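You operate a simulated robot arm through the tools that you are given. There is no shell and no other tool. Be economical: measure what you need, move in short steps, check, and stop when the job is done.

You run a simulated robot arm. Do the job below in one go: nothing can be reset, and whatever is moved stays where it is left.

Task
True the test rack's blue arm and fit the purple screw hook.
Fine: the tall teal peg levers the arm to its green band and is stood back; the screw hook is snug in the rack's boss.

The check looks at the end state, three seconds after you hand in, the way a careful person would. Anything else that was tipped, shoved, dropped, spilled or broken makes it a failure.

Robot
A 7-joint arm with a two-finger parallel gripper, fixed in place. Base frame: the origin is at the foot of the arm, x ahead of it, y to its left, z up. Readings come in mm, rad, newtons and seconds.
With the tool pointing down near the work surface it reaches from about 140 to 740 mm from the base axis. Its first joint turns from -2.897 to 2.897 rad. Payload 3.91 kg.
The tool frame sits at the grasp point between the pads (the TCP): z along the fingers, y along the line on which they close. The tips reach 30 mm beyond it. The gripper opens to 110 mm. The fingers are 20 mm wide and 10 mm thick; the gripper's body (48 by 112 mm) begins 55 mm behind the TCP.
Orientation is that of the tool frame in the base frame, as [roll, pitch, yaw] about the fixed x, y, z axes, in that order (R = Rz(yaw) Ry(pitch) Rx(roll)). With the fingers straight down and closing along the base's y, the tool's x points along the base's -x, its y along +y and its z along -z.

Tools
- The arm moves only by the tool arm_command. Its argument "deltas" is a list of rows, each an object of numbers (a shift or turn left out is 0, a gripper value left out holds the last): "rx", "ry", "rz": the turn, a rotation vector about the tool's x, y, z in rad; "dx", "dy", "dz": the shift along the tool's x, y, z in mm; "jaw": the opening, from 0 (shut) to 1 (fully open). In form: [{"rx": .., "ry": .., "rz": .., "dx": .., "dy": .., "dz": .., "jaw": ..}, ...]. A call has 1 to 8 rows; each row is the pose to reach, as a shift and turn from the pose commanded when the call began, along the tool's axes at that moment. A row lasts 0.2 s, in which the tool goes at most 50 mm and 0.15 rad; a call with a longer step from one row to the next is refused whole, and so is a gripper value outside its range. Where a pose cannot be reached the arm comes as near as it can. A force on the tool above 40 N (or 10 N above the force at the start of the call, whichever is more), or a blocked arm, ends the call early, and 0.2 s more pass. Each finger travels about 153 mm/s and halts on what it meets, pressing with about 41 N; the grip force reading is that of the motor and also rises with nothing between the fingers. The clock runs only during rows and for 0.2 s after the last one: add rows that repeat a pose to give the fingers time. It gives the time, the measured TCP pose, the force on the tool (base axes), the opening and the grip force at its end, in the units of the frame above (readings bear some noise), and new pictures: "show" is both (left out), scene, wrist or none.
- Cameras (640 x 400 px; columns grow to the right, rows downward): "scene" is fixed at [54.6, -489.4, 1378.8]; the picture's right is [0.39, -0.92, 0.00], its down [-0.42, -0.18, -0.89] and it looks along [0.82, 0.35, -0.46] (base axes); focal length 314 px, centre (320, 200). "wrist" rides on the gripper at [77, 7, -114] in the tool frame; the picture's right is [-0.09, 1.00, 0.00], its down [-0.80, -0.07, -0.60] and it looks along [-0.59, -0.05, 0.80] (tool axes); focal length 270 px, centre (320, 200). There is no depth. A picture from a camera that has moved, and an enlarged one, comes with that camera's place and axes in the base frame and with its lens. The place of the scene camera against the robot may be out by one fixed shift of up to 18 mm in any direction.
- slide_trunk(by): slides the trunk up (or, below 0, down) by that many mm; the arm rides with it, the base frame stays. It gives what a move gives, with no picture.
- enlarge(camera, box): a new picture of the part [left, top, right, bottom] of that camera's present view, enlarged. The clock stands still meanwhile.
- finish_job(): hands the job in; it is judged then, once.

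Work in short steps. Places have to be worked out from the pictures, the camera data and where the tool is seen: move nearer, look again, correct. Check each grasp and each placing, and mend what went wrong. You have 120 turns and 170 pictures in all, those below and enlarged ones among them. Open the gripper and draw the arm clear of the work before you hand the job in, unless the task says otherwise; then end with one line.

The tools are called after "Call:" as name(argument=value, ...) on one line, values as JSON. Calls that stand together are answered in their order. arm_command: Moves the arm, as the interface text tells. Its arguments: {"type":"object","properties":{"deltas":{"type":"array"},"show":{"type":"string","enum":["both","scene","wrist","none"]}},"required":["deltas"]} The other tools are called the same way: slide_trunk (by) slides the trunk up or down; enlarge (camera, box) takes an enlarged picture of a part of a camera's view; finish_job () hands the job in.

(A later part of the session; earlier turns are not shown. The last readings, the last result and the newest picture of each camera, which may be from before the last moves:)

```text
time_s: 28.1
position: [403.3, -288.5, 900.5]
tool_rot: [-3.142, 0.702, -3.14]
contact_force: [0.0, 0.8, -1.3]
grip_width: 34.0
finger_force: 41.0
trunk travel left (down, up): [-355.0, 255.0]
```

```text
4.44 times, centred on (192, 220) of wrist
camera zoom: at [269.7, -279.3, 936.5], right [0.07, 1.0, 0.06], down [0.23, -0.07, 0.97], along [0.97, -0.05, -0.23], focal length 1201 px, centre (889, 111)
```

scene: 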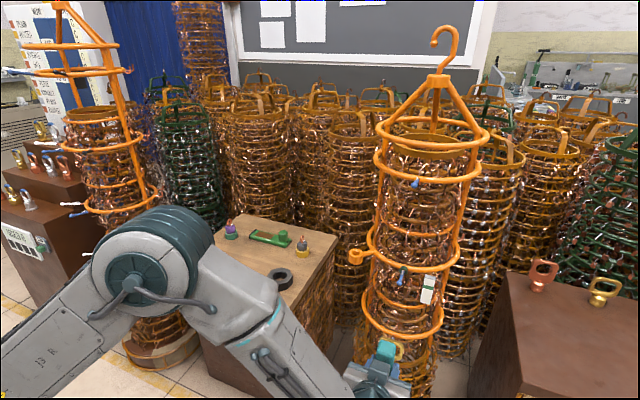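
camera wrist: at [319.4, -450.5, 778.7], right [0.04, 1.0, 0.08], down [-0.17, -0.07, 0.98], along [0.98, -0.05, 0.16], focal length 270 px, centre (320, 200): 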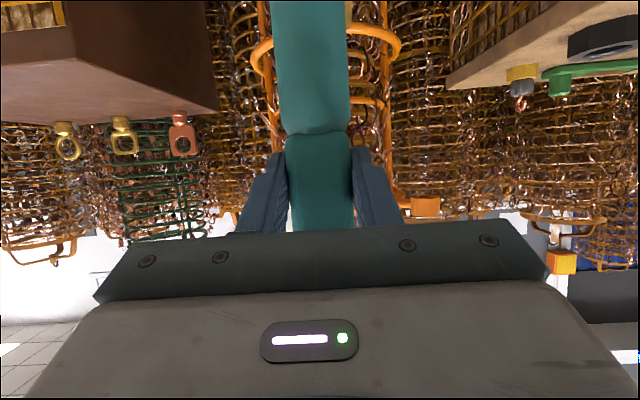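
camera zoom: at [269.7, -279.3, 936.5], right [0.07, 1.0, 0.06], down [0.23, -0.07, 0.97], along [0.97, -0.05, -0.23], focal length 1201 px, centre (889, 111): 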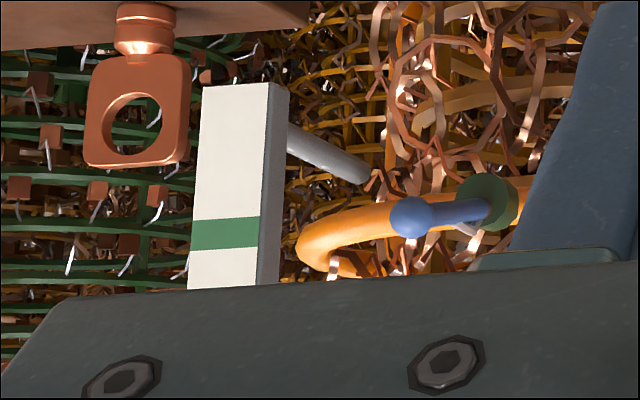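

Ball z≈874.8 against band centre ≈875.6: on the band. I now carry the peg back above its holder.

Call:
arm_command(deltas=[{"dx": -17.5, "dy": 17.6, "dz": 28, "ry": -0.08}, {"dx": -35, "dy": 35, "dz": 56, "ry": -0.16}, {"dx": -52.6, "dy": 53, "dz": 84, "ry": -0.24}, {"dx": -70, "dy": 70, "dz": 112, "ry": -0.32}, {"dx": -87.7, "dy": 88, "dz": 139.5, "ry": -0.4}], show="none")

Call:
arm_command(deltas=[{"dx": -11, "dy": 28, "dz": 31}, {"dx": -22, "dy": 56, "dz": 62}, {"dx": -33, "dy": 84, "dz": 93}, {"dx": -44, "dy": 112, "dz": 124}, {"dx": -54.9, "dy": 140, "dz": 156.7}, {"dx": -54.9, "dy": 140, "dz": 156.7}])

Call:
enlarge(camera="scene", box=[225, 210, 345, 290])

```text
time_s: 29.3
position: [562.9, -197.9, 849.6]
tool_rot: [-3.14, 1.1, -3.136]
contact_force: [0.3, 0.3, -1.4]
grip_width: 33.6
finger_force: 40.8
trunk travel left (down, up): [-355.0, 255.0]
```

```text
time_s: 30.7
position: [723.6, -59.1, 826.7]
tool_rot: [-3.141, 1.101, -3.141]
contact_force: [0.1, 0.2, -1.4]
grip_width: 33.9
finger_force: 41.1
trunk travel left (down, up): [-355.0, 255.0]
camera wrist: at [587.0, -51.5, 807.7], right [0.04, 1.0, 0.08], down [-0.17, -0.07, 0.98], along [0.99, -0.05, 0.16], focal length 270 px, centre (320, 200)
```

scene: 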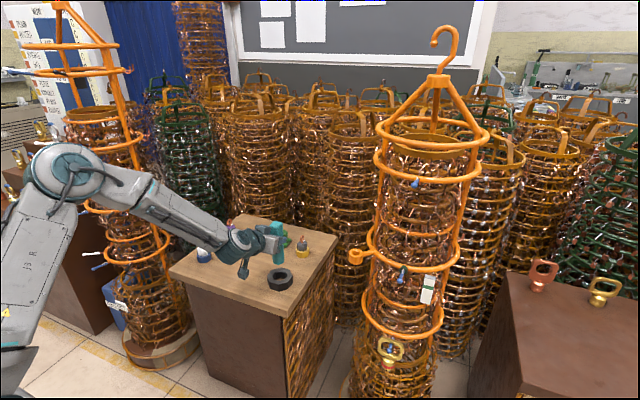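
wrist: 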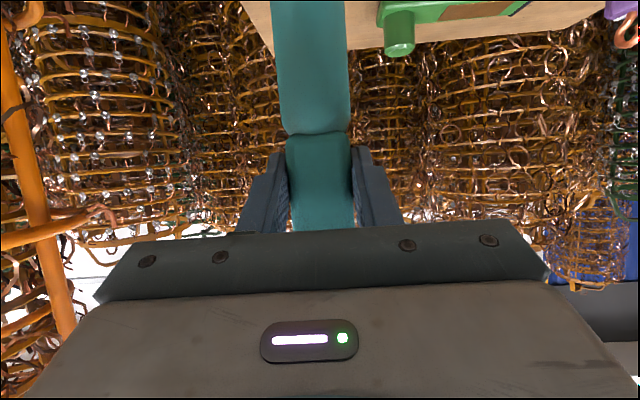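

```text
5.00 times, centred on (285, 250) of scene
camera zoom: at [54.6, -489.4, 1378.8], right [0.39, -0.92, 0.0], down [-0.42, -0.18, -0.89], along [0.82, 0.35, -0.46], focal length 1570 px, centre (495, -50)
```

zoom: 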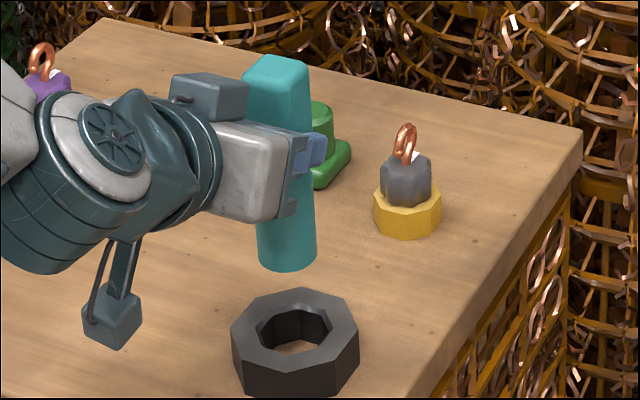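

The peg's pose in the grip is unchanged and matches the extraction line. I lower it along the same line.

Call:
arm_command(deltas=[{"dx": 22, "dz": 11.6}, {"dx": 42, "dz": 22.1}, {"dx": 58, "dz": 30.3}, {"dx": 70, "dz": 36.5}, {"dx": 78, "dz": 40.8}, {"dx": 81.5, "dz": 42.6}])

Call:
enlarge(camera="scene", box=[225, 220, 345, 300])

```text
time_s: 32.1
position: [727.9, -59.2, 737.4]
tool_rot: [-3.14, 1.101, -3.141]
contact_force: [-0.2, 0.5, -1.6]
grip_width: 33.2
finger_force: 40.9
trunk travel left (down, up): [-355.0, 255.0]
camera wrist: at [589.4, -51.8, 717.3], right [0.04, 1.0, 0.08], down [-0.17, -0.07, 0.98], along [0.99, -0.05, 0.16], focal length 270 px, centre (320, 200)
```

scene: 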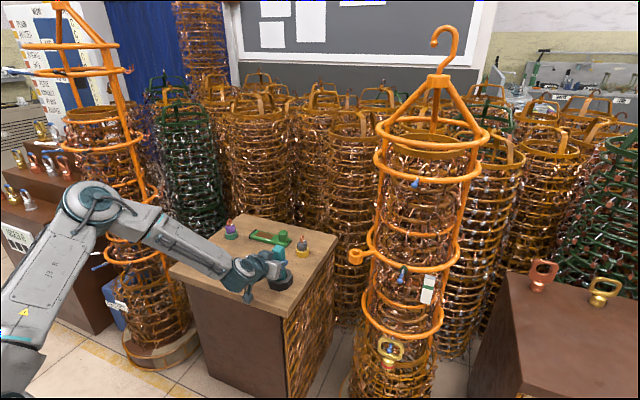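
wrist: 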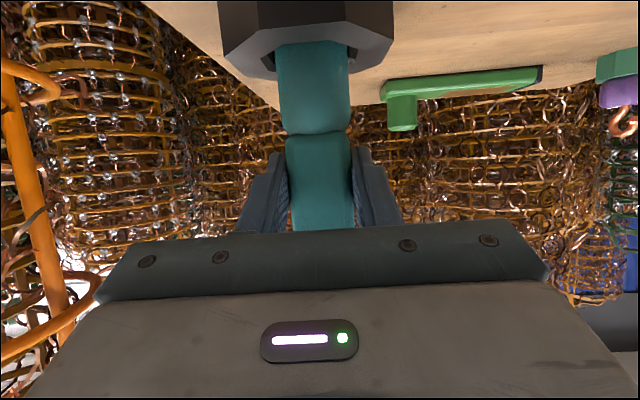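

```text
5.00 times, centred on (285, 260) of scene
camera zoom: at [54.6, -489.4, 1378.8], right [0.39, -0.92, 0.0], down [-0.42, -0.18, -0.89], along [0.82, 0.35, -0.46], focal length 1570 px, centre (495, -100)
```

zoom: 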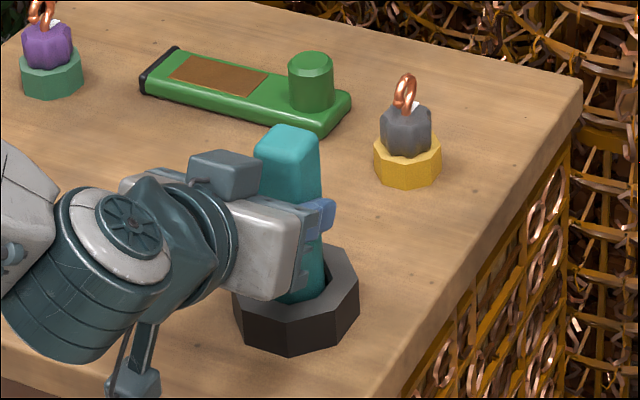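

In the holder, ~3 mm above its seat. I lower the rest and open.

Call:
arm_command(deltas=[{"dx": 2, "dz": -0.5}, {"dx": 3.8, "dz": -0.9}, {"dx": 3.8, "dz": -0.9}], show="none")

Call:
arm_command(deltas=[{"jaw": 0.34}, {"jaw": 0.5}, {"jaw": 0.8}, {"jaw": 0.8}])

```text
time_s: 32.9
position: [724.8, -58.9, 734.7]
tool_rot: [3.141, 1.108, -3.14]
contact_force: [6.9, -1.4, 14.7]
grip_width: 33.7
finger_force: 40.7
trunk travel left (down, up): [-355.0, 255.0]
```

```text
time_s: 33.9
position: [723.7, -58.5, 731.9]
tool_rot: [-3.14, 1.102, -3.14]
contact_force: [-0.4, 0.4, 0.2]
grip_width: 88.1
finger_force: 0.2
trunk travel left (down, up): [-355.0, 255.0]
camera wrist: at [586.2, -51.4, 714.4], right [0.04, 1.0, 0.08], down [-0.17, -0.07, 0.98], along [0.99, -0.05, 0.16], focal length 270 px, centre (320, 200)
```

scene: 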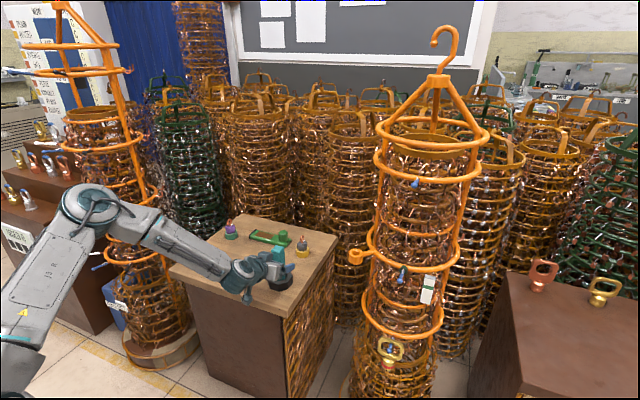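
wrist: 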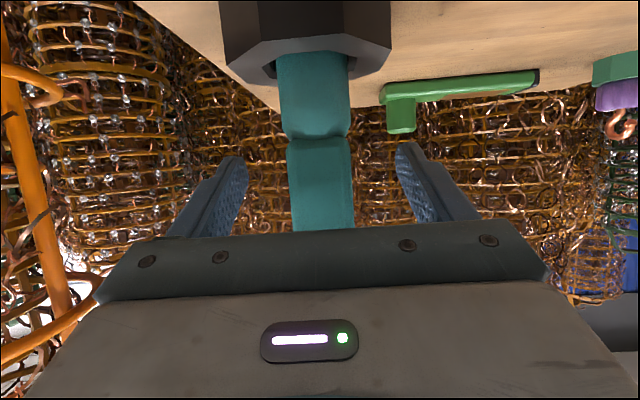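

The peg bottomed in its holder (15 N contact) and is released. I withdraw straight back and then up, and check it stands.

Call:
arm_command(deltas=[{"dx": 16, "dz": -38}, {"dx": 33, "dz": -76}, {"dx": 49, "dz": -114}, {"dx": 13, "dz": -132}, {"dx": -23, "dz": -150}, {"dx": -58, "dz": -168}, {"dx": -93, "dz": -186}])

Call:
enlarge(camera="scene", box=[175, 210, 335, 310])

```text
time_s: 35.5
position: [598.3, -56.6, 899.0]
tool_rot: [-3.141, 1.102, -3.14]
contact_force: [0.7, -0.1, -0.7]
grip_width: 88.0
finger_force: 0.0
trunk travel left (down, up): [-355.0, 255.0]
camera wrist: at [461.5, -49.4, 882.6], right [0.04, 1.0, 0.08], down [-0.17, -0.07, 0.98], along [0.99, -0.05, 0.16], focal length 270 px, centre (320, 200)
```

scene: 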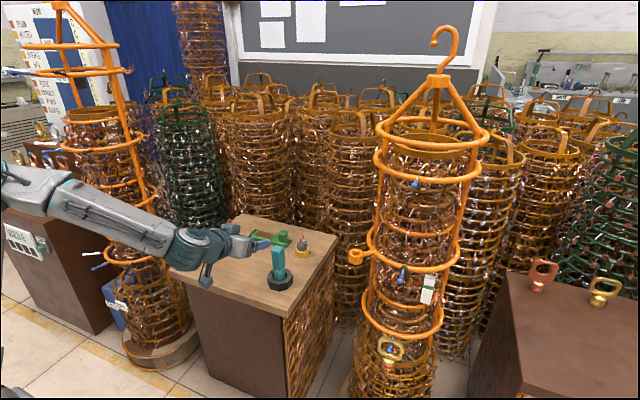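
wrist: 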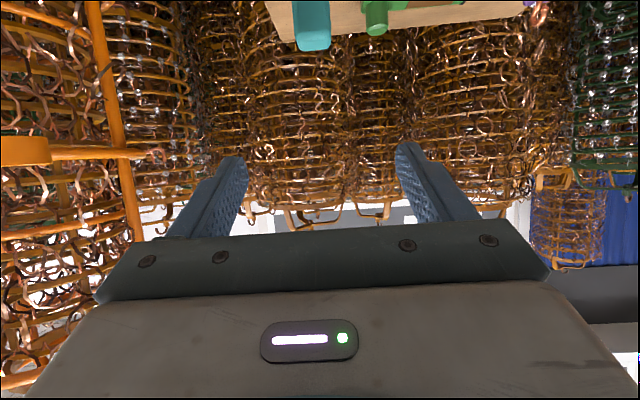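

```text
4.00 times, centred on (255, 260) of scene
camera zoom: at [54.6, -489.4, 1378.8], right [0.39, -0.92, 0.0], down [-0.42, -0.18, -0.89], along [0.82, 0.35, -0.46], focal length 1256 px, centre (580, -40)
```

zoom: 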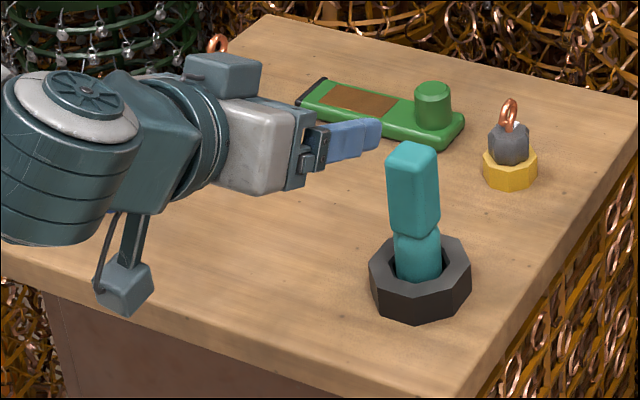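

The peg is standing upright as before. I now turn toward the purple hook with ~50° tilt, staying high, to look and test reach.

Call:
arm_command(deltas=[{"dx": -3, "dy": 34, "dz": 25, "rx": -0.06, "ry": 0.033, "rz": -0.03}, {"dx": -7, "dy": 69, "dz": 50, "rx": -0.12, "ry": 0.067, "rz": -0.06}, {"dx": -10, "dy": 103, "dz": 75, "rx": -0.18, "ry": 0.1, "rz": -0.09}, {"dx": -14, "dy": 138, "dz": 100, "rx": -0.24, "ry": 0.133, "rz": -0.12}, {"dx": -17, "dy": 172, "dz": 125, "rx": -0.3, "ry": 0.167, "rz": -0.15}, {"dx": -20.6, "dy": 207, "dz": 149, "rx": -0.357, "ry": 0.2, "rz": -0.181}])

Call:
enlarge(camera="wrist", box=[200, 80, 440, 230])

```text
time_s: 36.9
position: [743.1, 145.7, 848.5]
tool_rot: [3.08, 0.907, -2.792]
contact_force: [-0.2, -0.6, -0.3]
grip_width: 88.2
finger_force: 0.1
trunk travel left (down, up): [-355.0, 255.0]
camera wrist: at [612.9, 100.6, 857.8], right [-0.34, 0.94, 0.11], down [0.07, -0.09, 0.99], along [0.94, 0.34, -0.03], focal length 270 px, centre (320, 200)
```

scene: 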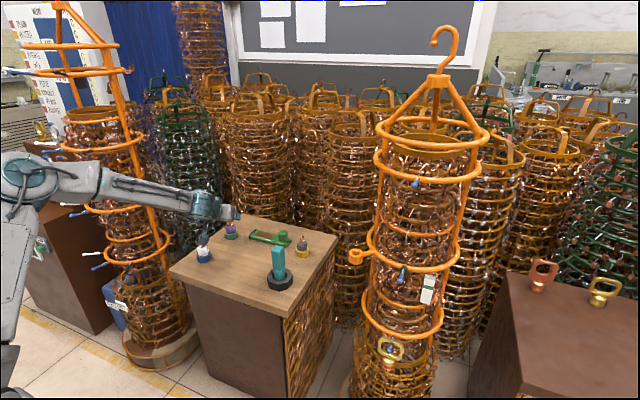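
wrist: 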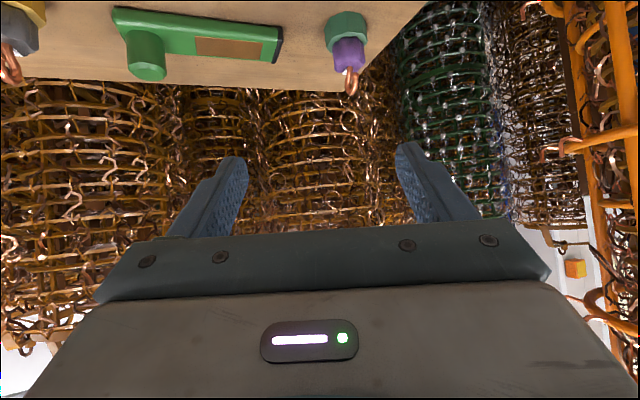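

```text
2.67 times, centred on (320, 155) of wrist
camera zoom: at [612.9, 100.6, 857.8], right [-0.34, 0.94, 0.11], down [0.07, -0.09, 0.99], along [0.94, 0.34, -0.03], focal length 721 px, centre (320, 320)
```

zoom: 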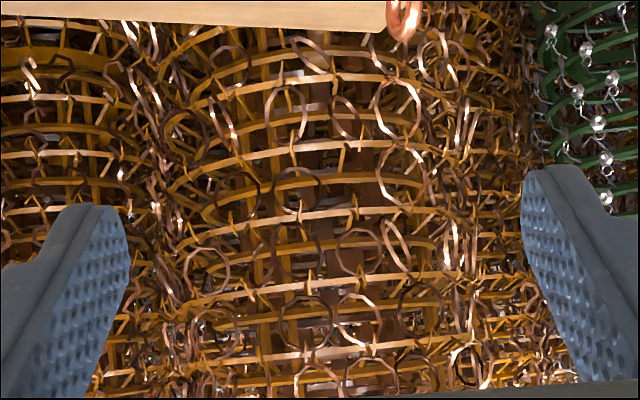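

Purple hook is around (900,255); I level the roll and advance to (850,235,790) above it, checking how well the arm reaches.

Call:
arm_command(deltas=[{"dx": -9, "dy": 10, "dz": 35, "rz": -0.012}, {"dx": -17, "dy": 19, "dz": 71, "rz": -0.024}, {"dx": -26, "dy": 29, "dz": 106, "rz": -0.036}, {"dx": -34.5, "dy": 38.4, "dz": 141.8, "rz": -0.048}, {"dx": -34.5, "dy": 38.4, "dz": 141.8, "rz": -0.048}])

```text
time_s: 38.1
position: [850.3, 236.6, 792.1]
tool_rot: [3.139, 0.907, -2.716]
contact_force: [-0.3, -0.2, -0.4]
grip_width: 88.2
finger_force: 0.1
trunk travel left (down, up): [-355.0, 255.0]
camera wrist: at [721.7, 186.4, 801.2], right [-0.36, 0.93, 0.07], down [0.05, -0.06, 1.0], along [0.93, 0.37, -0.03], focal length 270 px, centre (320, 200)
```

scene: 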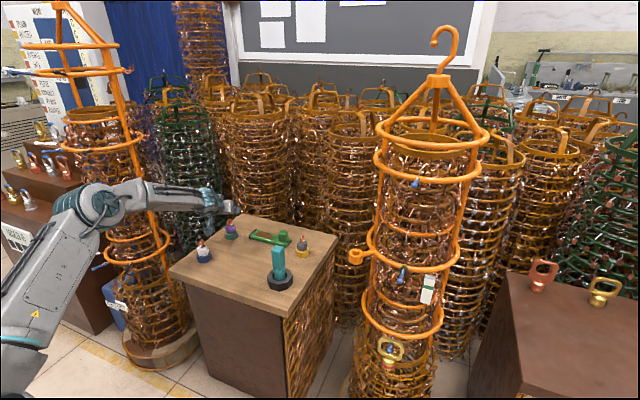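
wrist: 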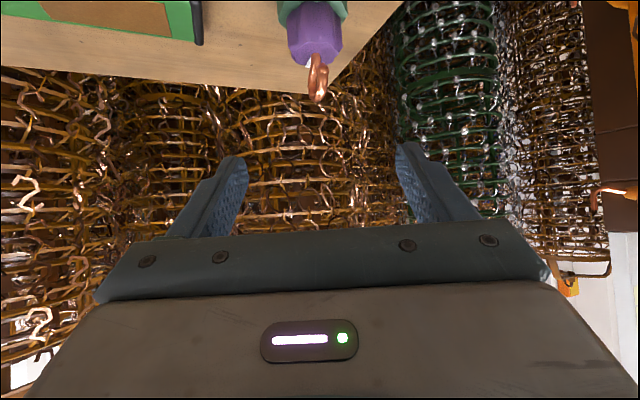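

Reach is fine. Hook axis ≈ (898,260), body z≈658–701, ~40 mm wide. I narrow the jaws to 66 mm and descend to a check height straddling the loop.

Call:
arm_command(deltas=[{"dx": 6.5, "dy": 0.5, "dz": 22.6, "jaw": 0.62}, {"dx": 13, "dy": 1, "dz": 45}, {"dx": 19.4, "dy": 1.6, "dz": 67.8}, {"dx": 19.4, "dy": 1.6, "dz": 67.8}])

Call:
enlarge(camera="scene", box=[180, 190, 300, 265])

```text
time_s: 39.1
position: [886.3, 253.7, 734.4]
tool_rot: [3.14, 0.905, -2.715]
contact_force: [0.4, -0.4, 0.3]
grip_width: 68.2
finger_force: 0.1
trunk travel left (down, up): [-355.0, 255.0]
camera wrist: at [756.8, 204.3, 743.0], right [-0.36, 0.93, 0.07], down [0.05, -0.05, 1.0], along [0.93, 0.37, -0.03], focal length 270 px, centre (320, 200)
```

scene: 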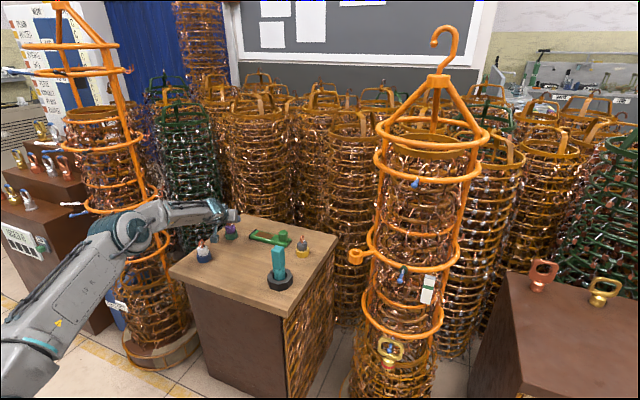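
wrist: 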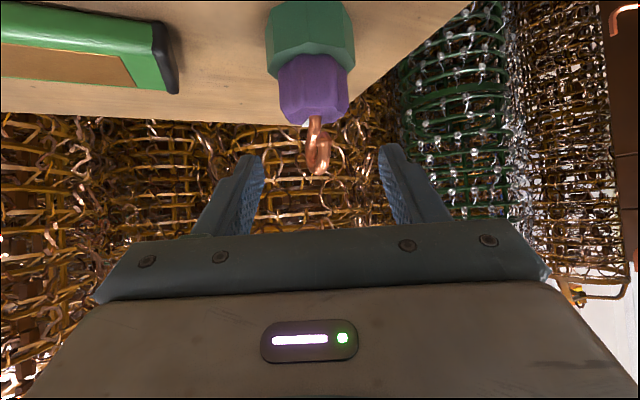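

```text
5.33 times, centred on (240, 228) of scene
camera zoom: at [54.6, -489.4, 1378.8], right [0.39, -0.92, 0.0], down [-0.42, -0.18, -0.89], along [0.82, 0.35, -0.46], focal length 1675 px, centre (747, 53)
```

zoom: 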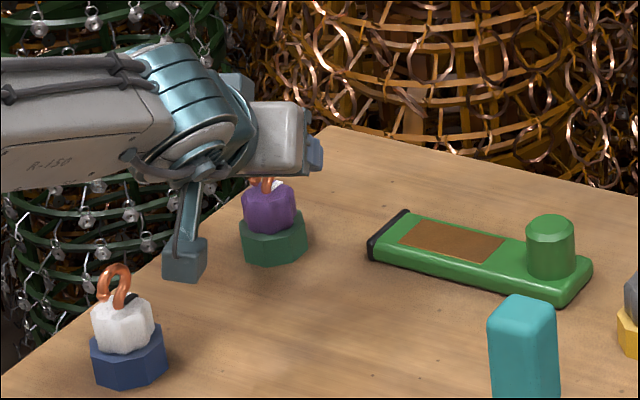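

Body centre is about 2 mm left and 14 mm ahead of the TCP; I descend 48 mm with small corrections, then close.

Call:
arm_command(deltas=[{"dx": 12, "dy": 1.6, "dz": 12}, {"dx": 24, "dy": 1.6, "dz": 24}, {"dx": 34.3, "dy": 1.6, "dz": 34.1}, {"dx": 34.3, "dy": 1.6, "dz": 34.1}])

```text
time_s: 40.1
position: [888.5, 259.3, 687.7]
tool_rot: [3.139, 0.907, -2.717]
contact_force: [0.2, 0.3, 0.4]
grip_width: 68.2
finger_force: 0.1
trunk travel left (down, up): [-355.0, 255.0]
camera wrist: at [760.3, 209.2, 696.0], right [-0.36, 0.93, 0.07], down [0.05, -0.06, 1.0], along [0.93, 0.37, -0.03], focal length 270 px, centre (320, 200)
```

scene: 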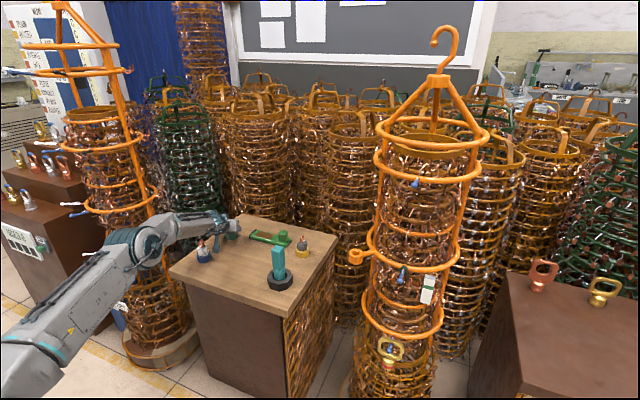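
wrist: 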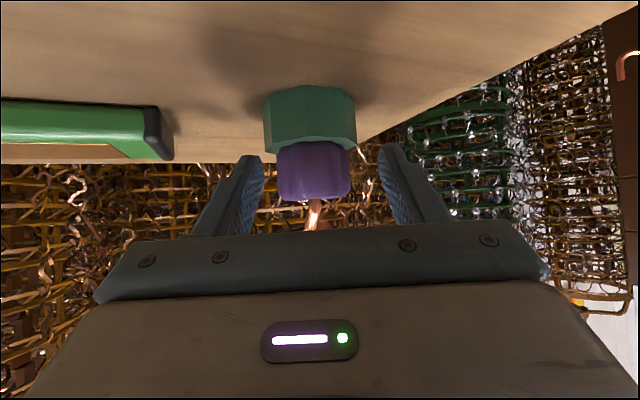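

The body sits ~2.5 mm right of centre; I correct and close.

Call:
arm_command(deltas=[{"dy": -2.5}, {"dy": -2.5, "jaw": 0.45}, {"dy": -2.5, "jaw": 0.25}, {"dy": -2.5, "jaw": 0.25}, {"dy": -2.5, "jaw": 0.25}], show="wrist")

```text
time_s: 41.3
position: [890.1, 256.7, 686.4]
tool_rot: [3.14, 0.905, -2.718]
contact_force: [3.6, -3.2, 0.1]
grip_width: 49.7
finger_force: 44.8
trunk travel left (down, up): [-355.0, 255.0]
camera wrist: at [761.9, 205.9, 695.6], right [-0.36, 0.93, 0.07], down [0.05, -0.05, 1.0], along [0.93, 0.37, -0.03], focal length 270 px, centre (320, 200)
```

wrist: 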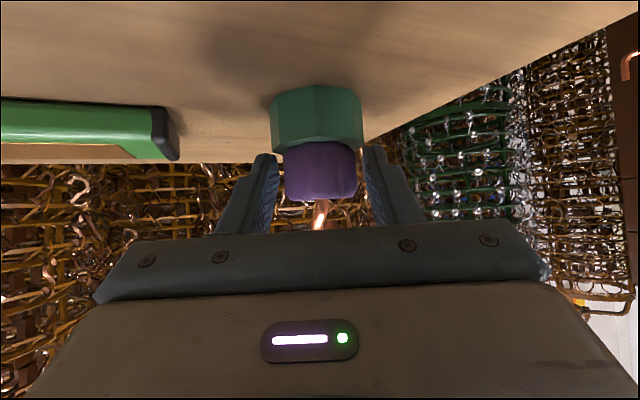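

Width 49.7 mm means the tips caught the green holder rather than the body. I open, pull back 15 mm along the tool axis so only the body is between the tips, and close again.

Call:
arm_command(deltas=[{"jaw": 0.6}, {"jaw": 0.6}, {"dx": -1.4, "dz": -8, "jaw": 0.6}, {"dx": -1.4, "dz": -15.4, "jaw": 0.6}, {"dx": -1.4, "dz": -15.4, "jaw": 0.6}], show="none")

Call:
enlarge(camera="wrist", box=[200, 70, 440, 220])

```text
time_s: 42.5
position: [881.0, 252.3, 697.1]
tool_rot: [3.14, 0.905, -2.717]
contact_force: [0.1, -0.9, -0.1]
grip_width: 66.0
finger_force: 0.0
trunk travel left (down, up): [-355.0, 255.0]
```

```text
2.67 times, centred on (320, 145) of wrist
camera zoom: at [752.1, 202.0, 705.5], right [-0.36, 0.93, 0.07], down [0.05, -0.06, 1.0], along [0.93, 0.37, -0.03], focal length 721 px, centre (320, 347)
```

zoom: 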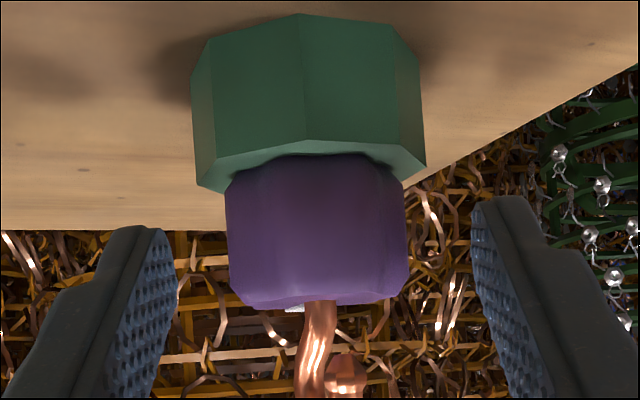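

Now the tips flank only the purple body, centred. I close.

Call:
arm_command(deltas=[{"jaw": 0.4}, {"jaw": 0.25}, {"jaw": 0.25}, {"jaw": 0.25}], show="none")

Call:
enlarge(camera="wrist", box=[200, 70, 440, 220])

```text
time_s: 43.5
position: [881.1, 252.6, 696.2]
tool_rot: [3.139, 0.907, -2.715]
contact_force: [0.2, 0.9, 0.1]
grip_width: 38.5
finger_force: 41.3
trunk travel left (down, up): [-355.0, 255.0]
```

```text
2.67 times, centred on (320, 145) of wrist
camera zoom: at [752.3, 202.1, 705.6], right [-0.36, 0.93, 0.07], down [0.05, -0.05, 1.0], along [0.93, 0.37, -0.03], focal length 721 px, centre (320, 347)
```

zoom: 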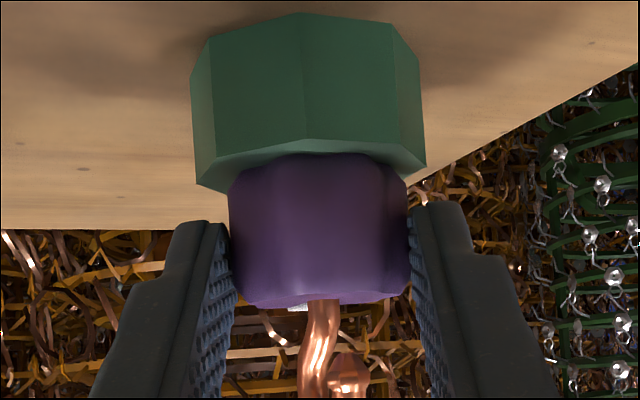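

Gripped at 38.5 mm on the body. I lift slowly 25 mm and look whether it comes out cleanly.

Call:
arm_command(deltas=[{"dx": -4, "dz": -3.1}, {"dx": -10, "dz": -7.8}, {"dx": -20, "dz": -15.6}], show="wrist")

```text
time_s: 44.3
position: [880.8, 252.6, 721.1]
tool_rot: [3.141, 0.905, -2.716]
contact_force: [0.2, 0.1, -1.3]
grip_width: 38.5
finger_force: 40.6
trunk travel left (down, up): [-355.0, 255.0]
camera wrist: at [751.8, 203.2, 730.3], right [-0.36, 0.93, 0.07], down [0.05, -0.05, 1.0], along [0.93, 0.37, -0.03], focal length 270 px, centre (320, 200)
```

wrist: 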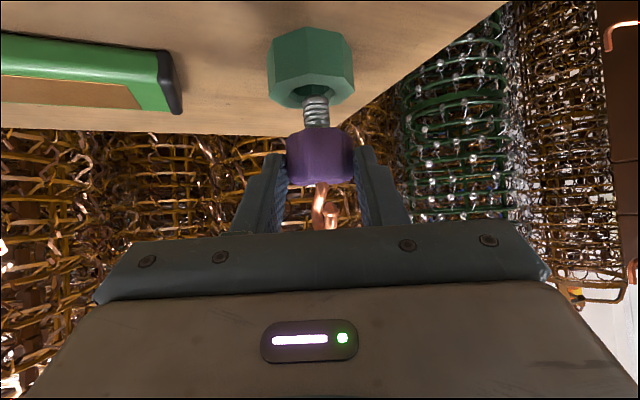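

The threaded stud slides out of the holder. I lift another 70 mm to clear it and inspect.

Call:
arm_command(deltas=[{"dx": -14, "dz": -11}, {"dx": -34, "dz": -26}, {"dx": -55, "dz": -43}])

Call:
enlarge(camera="wrist", box=[200, 50, 440, 200])

```text
time_s: 45.1
position: [879.2, 252.4, 793.4]
tool_rot: [3.139, 0.906, -2.717]
contact_force: [-0.9, -0.5, -1.9]
grip_width: 38.4
finger_force: 41.0
trunk travel left (down, up): [-355.0, 255.0]
camera wrist: at [750.3, 202.4, 802.5], right [-0.36, 0.93, 0.07], down [0.05, -0.05, 1.0], along [0.93, 0.37, -0.03], focal length 270 px, centre (320, 200)
```

scene: 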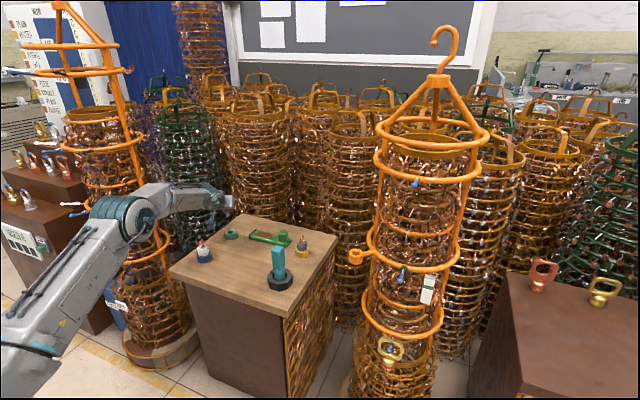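
wrist: 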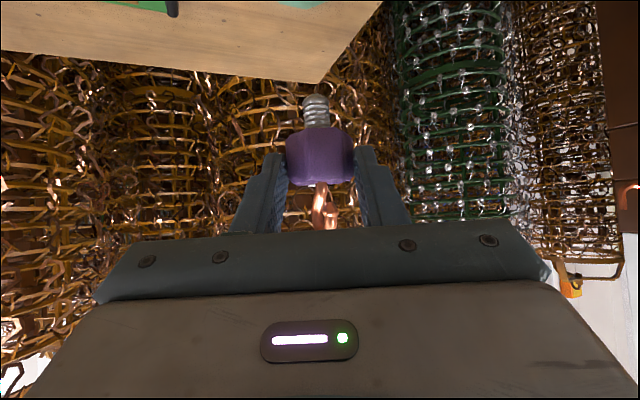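

```text
2.67 times, centred on (320, 125) of wrist
camera zoom: at [750.3, 202.4, 802.5], right [-0.36, 0.93, 0.07], down [0.05, -0.05, 1.0], along [0.93, 0.37, -0.03], focal length 721 px, centre (320, 400)
```

zoom: 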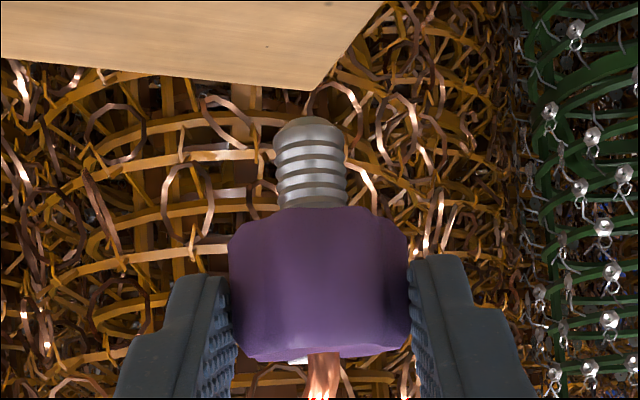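

The stud has ribs, ~15 mm diameter and ~18 mm long; its tip is ~56 mm below and ~18 mm ahead of the TCP. I carry it back and up toward the rack.

Call:
arm_command(deltas=[{"dx": 10.6, "dy": -2.9, "dz": -42, "rx": 0.042, "rz": 0.033}, {"dx": 21.2, "dy": -5.8, "dz": -84, "rx": 0.085, "rz": 0.066}, {"dx": 31.8, "dy": -8.7, "dz": -126, "rx": 0.127, "rz": 0.099}, {"dx": 42.4, "dy": -11.6, "dz": -168, "rx": 0.17, "rz": 0.132}, {"dx": 53, "dy": -14.5, "dz": -210, "rx": 0.212, "rz": 0.166}, {"dx": 63.6, "dy": -17.5, "dz": -252, "rx": 0.254, "rz": 0.199}, {"dx": 74.2, "dy": -20.4, "dz": -294, "rx": 0.297, "rz": 0.232}, {"dx": 84.8, "dy": -23.3, "dz": -335.7, "rx": 0.339, "rz": 0.265}], show="none")

```text
time_s: 46.9
position: [605.9, 99.8, 932.0]
tool_rot: [3.137, 0.906, 3.134]
contact_force: [-0.2, -0.1, -1.9]
grip_width: 38.5
finger_force: 41.3
trunk travel left (down, up): [-355.0, 255.0]
```

I sweep across to the boss, turning the heading to about -0.5 rad.

Call:
arm_command(deltas=[{"dx": -2.3, "dy": -48, "dz": -1.8, "rx": 0.049, "rz": 0.039}, {"dx": -4.5, "dy": -96, "dz": -3.6, "rx": 0.099, "rz": 0.077}, {"dx": -6.8, "dy": -144, "dz": -5.3, "rx": 0.148, "rz": 0.116}, {"dx": -9, "dy": -192, "dz": -7.1, "rx": 0.197, "rz": 0.155}, {"dx": -11.3, "dy": -240, "dz": -8.9, "rx": 0.246, "rz": 0.193}, {"dx": -13.6, "dy": -288, "dz": -10.7, "rx": 0.296, "rz": 0.232}, {"dx": -15.8, "dy": -336, "dz": -12.4, "rx": 0.345, "rz": 0.27}, {"dx": -18.1, "dy": -383, "dz": -14.2, "rx": 0.394, "rz": 0.309}])

Call:
enlarge(camera="scene", box=[290, 190, 410, 270])

Call:
enlarge(camera="wrist", box=[200, 50, 440, 200])

```text
time_s: 48.7
position: [603.9, -286.7, 950.4]
tool_rot: [3.14, 0.904, 2.637]
contact_force: [-0.9, -0.4, -1.0]
grip_width: 38.3
finger_force: 40.6
trunk travel left (down, up): [-355.0, 255.0]
camera wrist: at [486.2, -213.8, 960.5], right [0.53, 0.85, 0.07], down [-0.01, -0.08, 1.0], along [0.85, -0.53, -0.03], focal length 270 px, centre (320, 200)
```

scene: 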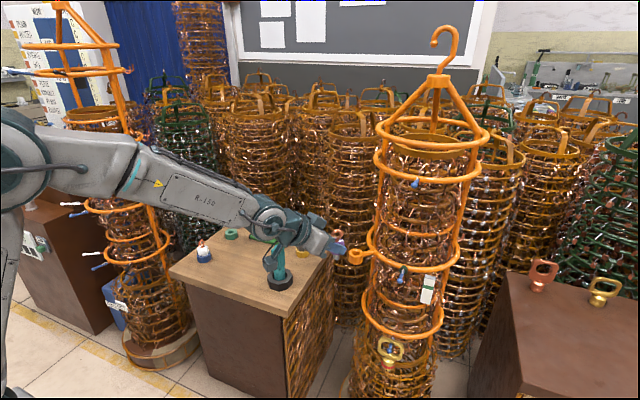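
wrist: 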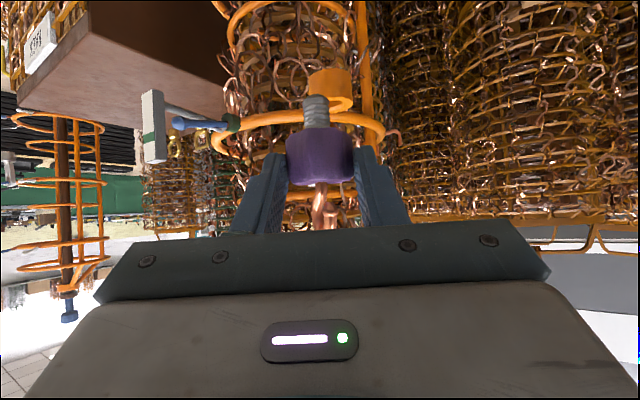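

```text
5.00 times, centred on (350, 230) of scene
camera zoom: at [54.6, -489.4, 1378.8], right [0.39, -0.92, 0.0], down [-0.42, -0.18, -0.89], along [0.82, 0.35, -0.46], focal length 1570 px, centre (170, 50)
```

zoom: 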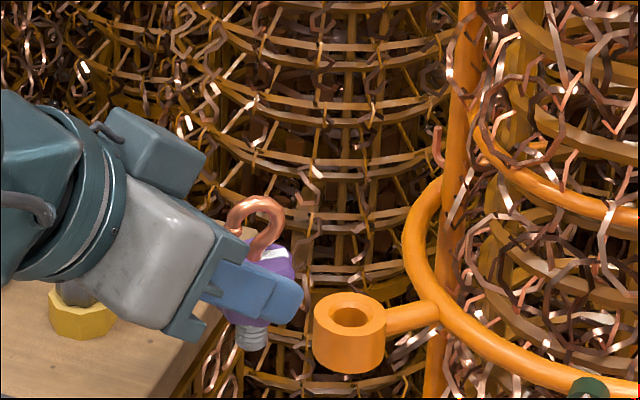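

```text
2.67 times, centred on (320, 125) of wrist
camera zoom: at [486.2, -213.8, 960.5], right [0.53, 0.85, 0.07], down [-0.01, -0.08, 1.0], along [0.85, -0.53, -0.03], focal length 721 px, centre (320, 400)
```

zoom: 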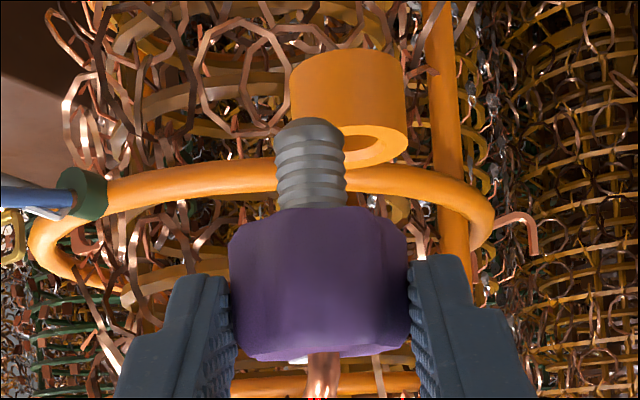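

Both views agree: boss top centre ≈ (691,-323,872), stud axis ≈ (621,-294), tip z≈894. I move the stud over the boss, keeping ~18 mm clearance, then compare.

Call:
arm_command(deltas=[{"dx": -14.6, "dy": 2.9, "dz": 20.7}, {"dx": -29.2, "dy": 5.8, "dz": 41.5}, {"dx": -43.8, "dy": 8.7, "dz": 62.2}, {"dx": -43.8, "dy": 8.7, "dz": 62.2}], show="none")

Call:
enlarge(camera="scene", box=[315, 215, 395, 265])

Call:
enlarge(camera="wrist", box=[240, 30, 400, 130])

```text
time_s: 49.7
position: [674.0, -314.5, 949.2]
tool_rot: [3.139, 0.906, 2.637]
contact_force: [1.4, -0.2, -0.5]
grip_width: 38.4
finger_force: 40.9
trunk travel left (down, up): [-355.0, 255.0]
```

```text
8.00 times, centred on (355, 240) of scene
camera zoom: at [54.6, -489.4, 1378.8], right [0.39, -0.92, 0.0], down [-0.42, -0.18, -0.89], along [0.82, 0.35, -0.46], focal length 2513 px, centre (40, -120)
```

zoom: 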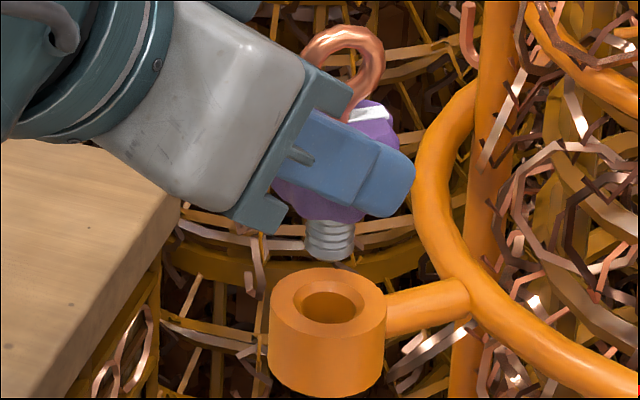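

```text
4.00 times, centred on (320, 80) of wrist
camera zoom: at [555.9, -241.9, 958.3], right [0.53, 0.85, 0.07], down [-0.01, -0.08, 1.0], along [0.85, -0.53, -0.03], focal length 1081 px, centre (320, 680)
```

zoom: 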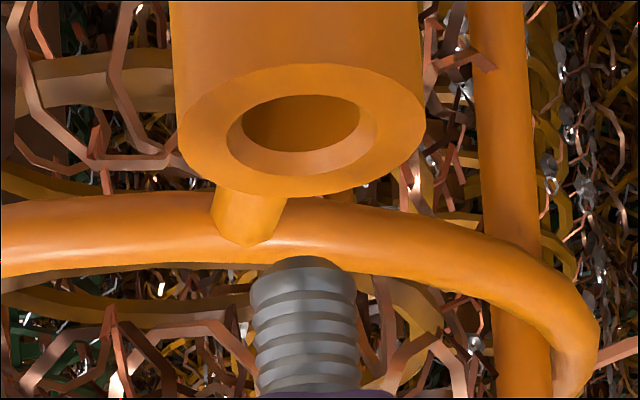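

The views show the stud nearly over the hole: about 1.5 mm more left and 1.5 mm forward needed, ~22 mm above the rim. I correct and lower 16 mm.

Call:
arm_command(deltas=[{"dx": -0.9, "dy": 1.5, "dz": 1.2}, {"dx": 5.4, "dy": 1.5, "dz": 6.1}, {"dx": 11.7, "dy": 1.5, "dz": 11.1}, {"dx": 11.7, "dy": 1.5, "dz": 11.1}], show="none")

Call:
enlarge(camera="scene", box=[325, 220, 389, 260])

Call:
enlarge(camera="wrist", box=[240, 40, 400, 140])

```text
time_s: 50.7
position: [676.2, -313.0, 933.2]
tool_rot: [3.138, 0.906, 2.639]
contact_force: [-0.2, -0.4, -1.1]
grip_width: 38.4
finger_force: 41.0
trunk travel left (down, up): [-355.0, 255.0]
```

```text
10.00 times, centred on (357, 240) of scene
camera zoom: at [54.6, -489.4, 1378.8], right [0.39, -0.92, 0.0], down [-0.42, -0.18, -0.89], along [0.82, 0.35, -0.46], focal length 3141 px, centre (-50, -200)
```

zoom: 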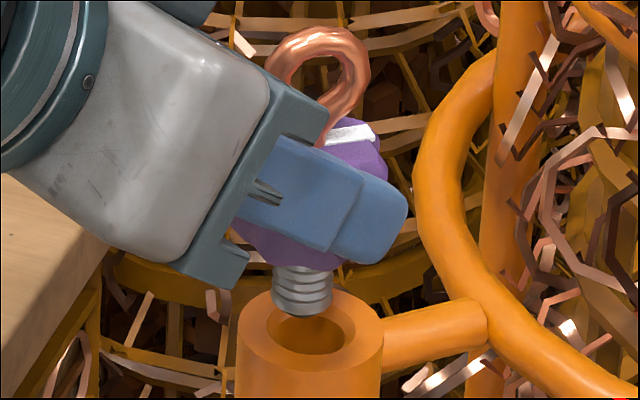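

```text
4.00 times, centred on (320, 90) of wrist
camera zoom: at [558.2, -239.3, 943.6], right [0.53, 0.85, 0.07], down [-0.01, -0.08, 1.0], along [0.85, -0.53, -0.03], focal length 1081 px, centre (320, 640)
```

zoom: 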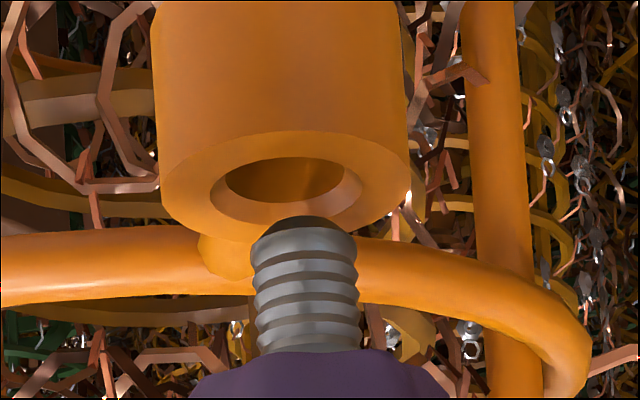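

Now the stud is ~1.9 mm too far left and ~1.6 mm short. I correct these and look again.

Call:
arm_command(deltas=[{"dx": -1, "dy": -1.9, "dz": 1.3}, {"dx": -1, "dy": -1.9, "dz": 1.3}], show="none")

Call:
enlarge(camera="scene", box=[325, 220, 389, 260])

Call:
enlarge(camera="wrist", box=[240, 40, 400, 140])

```text
time_s: 51.3
position: [675.3, -315.3, 934.6]
tool_rot: [3.14, 0.905, 2.639]
contact_force: [0.1, 0.0, -0.2]
grip_width: 38.3
finger_force: 40.4
trunk travel left (down, up): [-355.0, 255.0]
```

```text
10.00 times, centred on (357, 240) of scene
camera zoom: at [54.6, -489.4, 1378.8], right [0.39, -0.92, 0.0], down [-0.42, -0.18, -0.89], along [0.82, 0.35, -0.46], focal length 3141 px, centre (-50, -200)
```

zoom: 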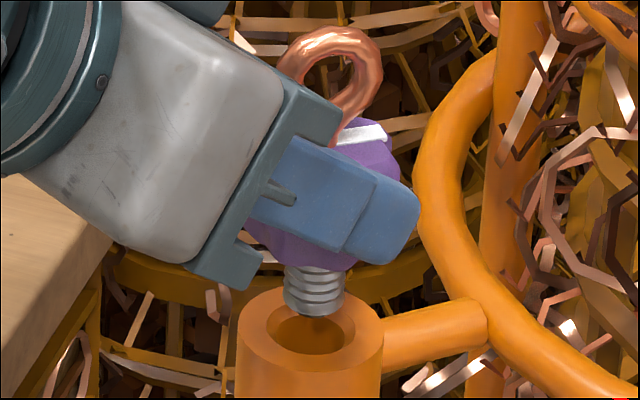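

```text
4.00 times, centred on (320, 90) of wrist
camera zoom: at [558.4, -242.4, 944.2], right [0.53, 0.85, 0.07], down [-0.01, -0.08, 1.0], along [0.85, -0.53, -0.03], focal length 1081 px, centre (320, 640)
```

zoom: 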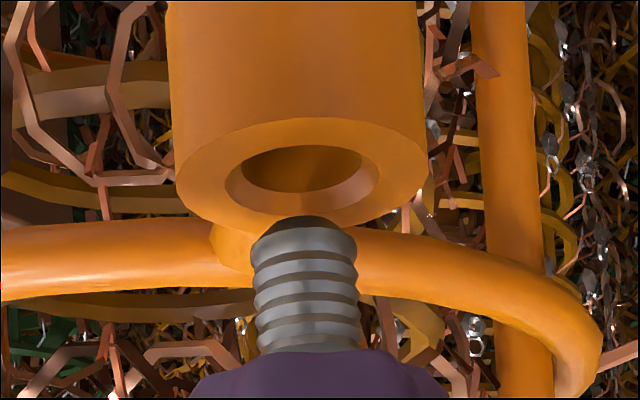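

Aligned in both views to within half a millimetre. I lower 13 mm slowly to enter the hole.

Call:
arm_command(deltas=[{"dx": 3.1, "dz": 2.5}, {"dx": 6.3, "dz": 4.9}, {"dx": 8.3, "dz": 6.5}, {"dx": 10.2, "dz": 8}], show="none")

Call:
enlarge(camera="scene", box=[325, 220, 389, 260])

Call:
enlarge(camera="wrist", box=[240, 50, 400, 150])

```text
time_s: 52.3
position: [675.3, -314.9, 922.3]
tool_rot: [3.139, 0.905, 2.638]
contact_force: [1.1, -0.4, -1.1]
grip_width: 38.6
finger_force: 40.7
trunk travel left (down, up): [-355.0, 255.0]
```

```text
10.00 times, centred on (357, 240) of scene
camera zoom: at [54.6, -489.4, 1378.8], right [0.39, -0.92, 0.0], down [-0.42, -0.18, -0.89], along [0.82, 0.35, -0.46], focal length 3141 px, centre (-50, -200)
```

zoom: 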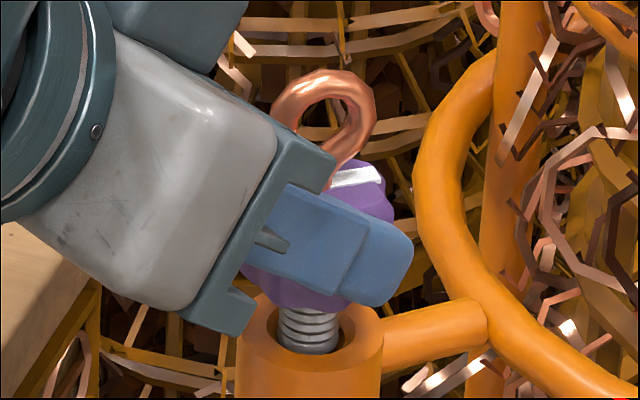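

```text
4.00 times, centred on (320, 100) of wrist
camera zoom: at [557.3, -241.8, 932.0], right [0.53, 0.85, 0.07], down [-0.01, -0.08, 1.0], along [0.85, -0.53, -0.03], focal length 1081 px, centre (320, 600)
```

zoom: 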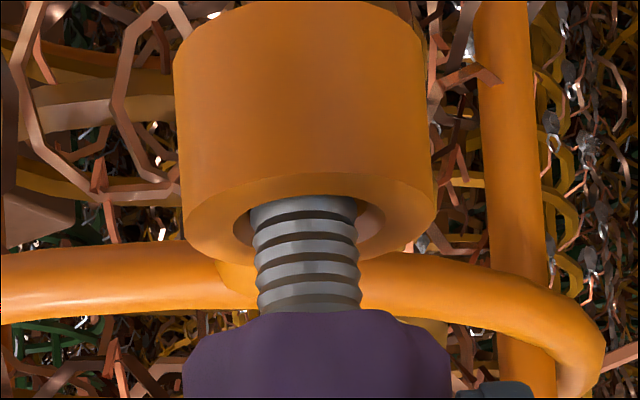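

The tip is at the mouth. I nudge 0.6 mm left and 1.2 mm forward and continue down 7 mm.

Call:
arm_command(deltas=[{"dx": -0.7, "dy": 0.6, "dz": 0.9}, {"dx": 1.6, "dy": 0.6, "dz": 2.8}, {"dx": 4.8, "dy": 0.6, "dz": 5.2}], show="none")

Call:
enlarge(camera="scene", box=[325, 220, 389, 260])

Call:
enlarge(camera="wrist", box=[240, 60, 400, 160])

```text
time_s: 53.1
position: [677.2, -314.4, 916.4]
tool_rot: [3.14, 0.906, 2.638]
contact_force: [-0.9, 0.7, -1.5]
grip_width: 38.3
finger_force: 41.0
trunk travel left (down, up): [-355.0, 255.0]
```

```text
10.00 times, centred on (357, 240) of scene
camera zoom: at [54.6, -489.4, 1378.8], right [0.39, -0.92, 0.0], down [-0.42, -0.18, -0.89], along [0.82, 0.35, -0.46], focal length 3141 px, centre (-50, -200)
```

zoom: 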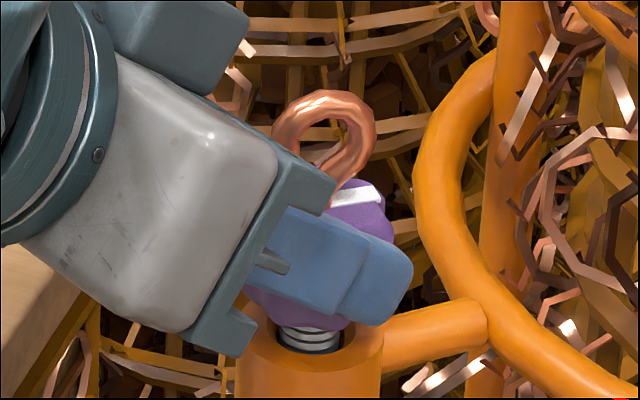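

```text
4.00 times, centred on (320, 110) of wrist
camera zoom: at [559.3, -241.7, 924.8], right [0.53, 0.85, 0.07], down [-0.01, -0.08, 1.0], along [0.85, -0.53, -0.03], focal length 1081 px, centre (320, 560)
```

zoom: 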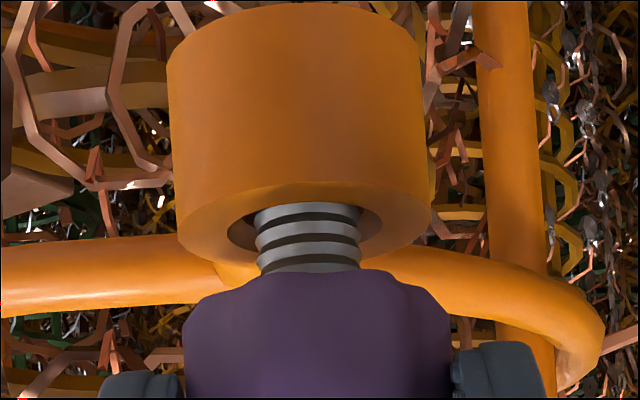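

The stud is in the hole without force. I continue down in small steps until the body meets the boss.

Call:
arm_command(deltas=[{"dx": 2, "dz": 1.6, "dy": -0.3}, {"dx": 4, "dz": 3.1, "dy": -0.3}, {"dx": 5.5, "dz": 4.3, "dy": -0.3}], show="none")

Call:
enlarge(camera="wrist", box=[240, 60, 400, 160])

```text
time_s: 53.9
position: [676.2, -314.6, 911.9]
tool_rot: [3.14, 0.91, 2.635]
contact_force: [0.7, 0.3, 10.7]
grip_width: 38.3
finger_force: 40.4
trunk travel left (down, up): [-355.0, 255.0]
```

```text
4.00 times, centred on (320, 110) of wrist
camera zoom: at [558.8, -241.9, 919.8], right [0.53, 0.85, 0.07], down [-0.02, -0.07, 1.0], along [0.85, -0.53, -0.03], focal length 1081 px, centre (320, 560)
```

zoom: 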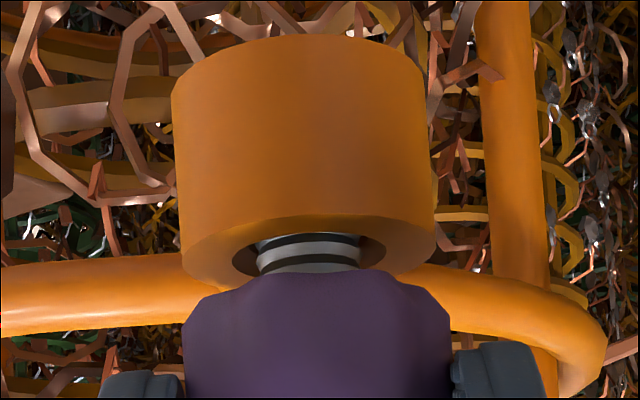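

There is 10.7 N resistance with a small gap left. I check the scene view.

Call:
enlarge(camera="scene", box=[325, 220, 389, 260])

```text
10.00 times, centred on (357, 240) of scene
camera zoom: at [54.6, -489.4, 1378.8], right [0.39, -0.92, 0.0], down [-0.42, -0.18, -0.89], along [0.82, 0.35, -0.46], focal length 3141 px, centre (-50, -200)
```

zoom: 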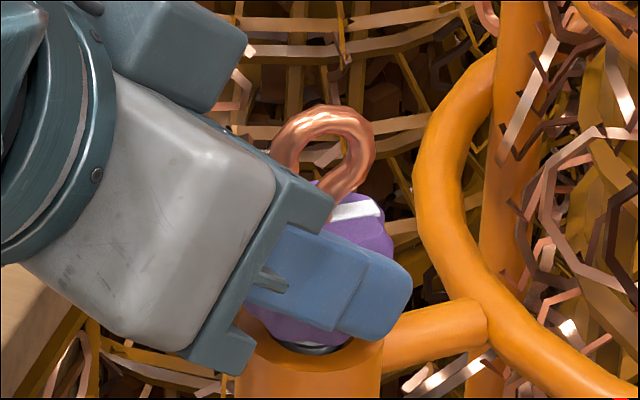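

The body is still roughly 5 mm off the boss with a straight axial resistance. I press a few mm more to see whether it is a friction fit or a stop.

Call:
arm_command(deltas=[{"dx": 1.6, "dz": 1.2}, {"dx": 3.1, "dz": 2.5}, {"dx": 3.1, "dz": 2.5}], show="none")

Call:
enlarge(camera="wrist", box=[240, 60, 400, 160])

```text
time_s: 54.7
position: [676.3, -314.6, 910.1]
tool_rot: [3.14, 0.917, 2.638]
contact_force: [0.9, -0.8, 29.5]
grip_width: 38.3
finger_force: 41.4
trunk travel left (down, up): [-355.0, 255.0]
```

```text
4.00 times, centred on (320, 110) of wrist
camera zoom: at [558.6, -241.8, 918.2], right [0.53, 0.85, 0.07], down [-0.02, -0.07, 1.0], along [0.85, -0.53, -0.02], focal length 1081 px, centre (320, 560)
```

zoom: 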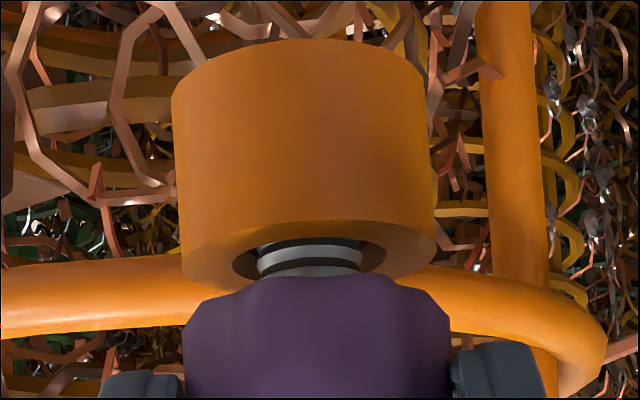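

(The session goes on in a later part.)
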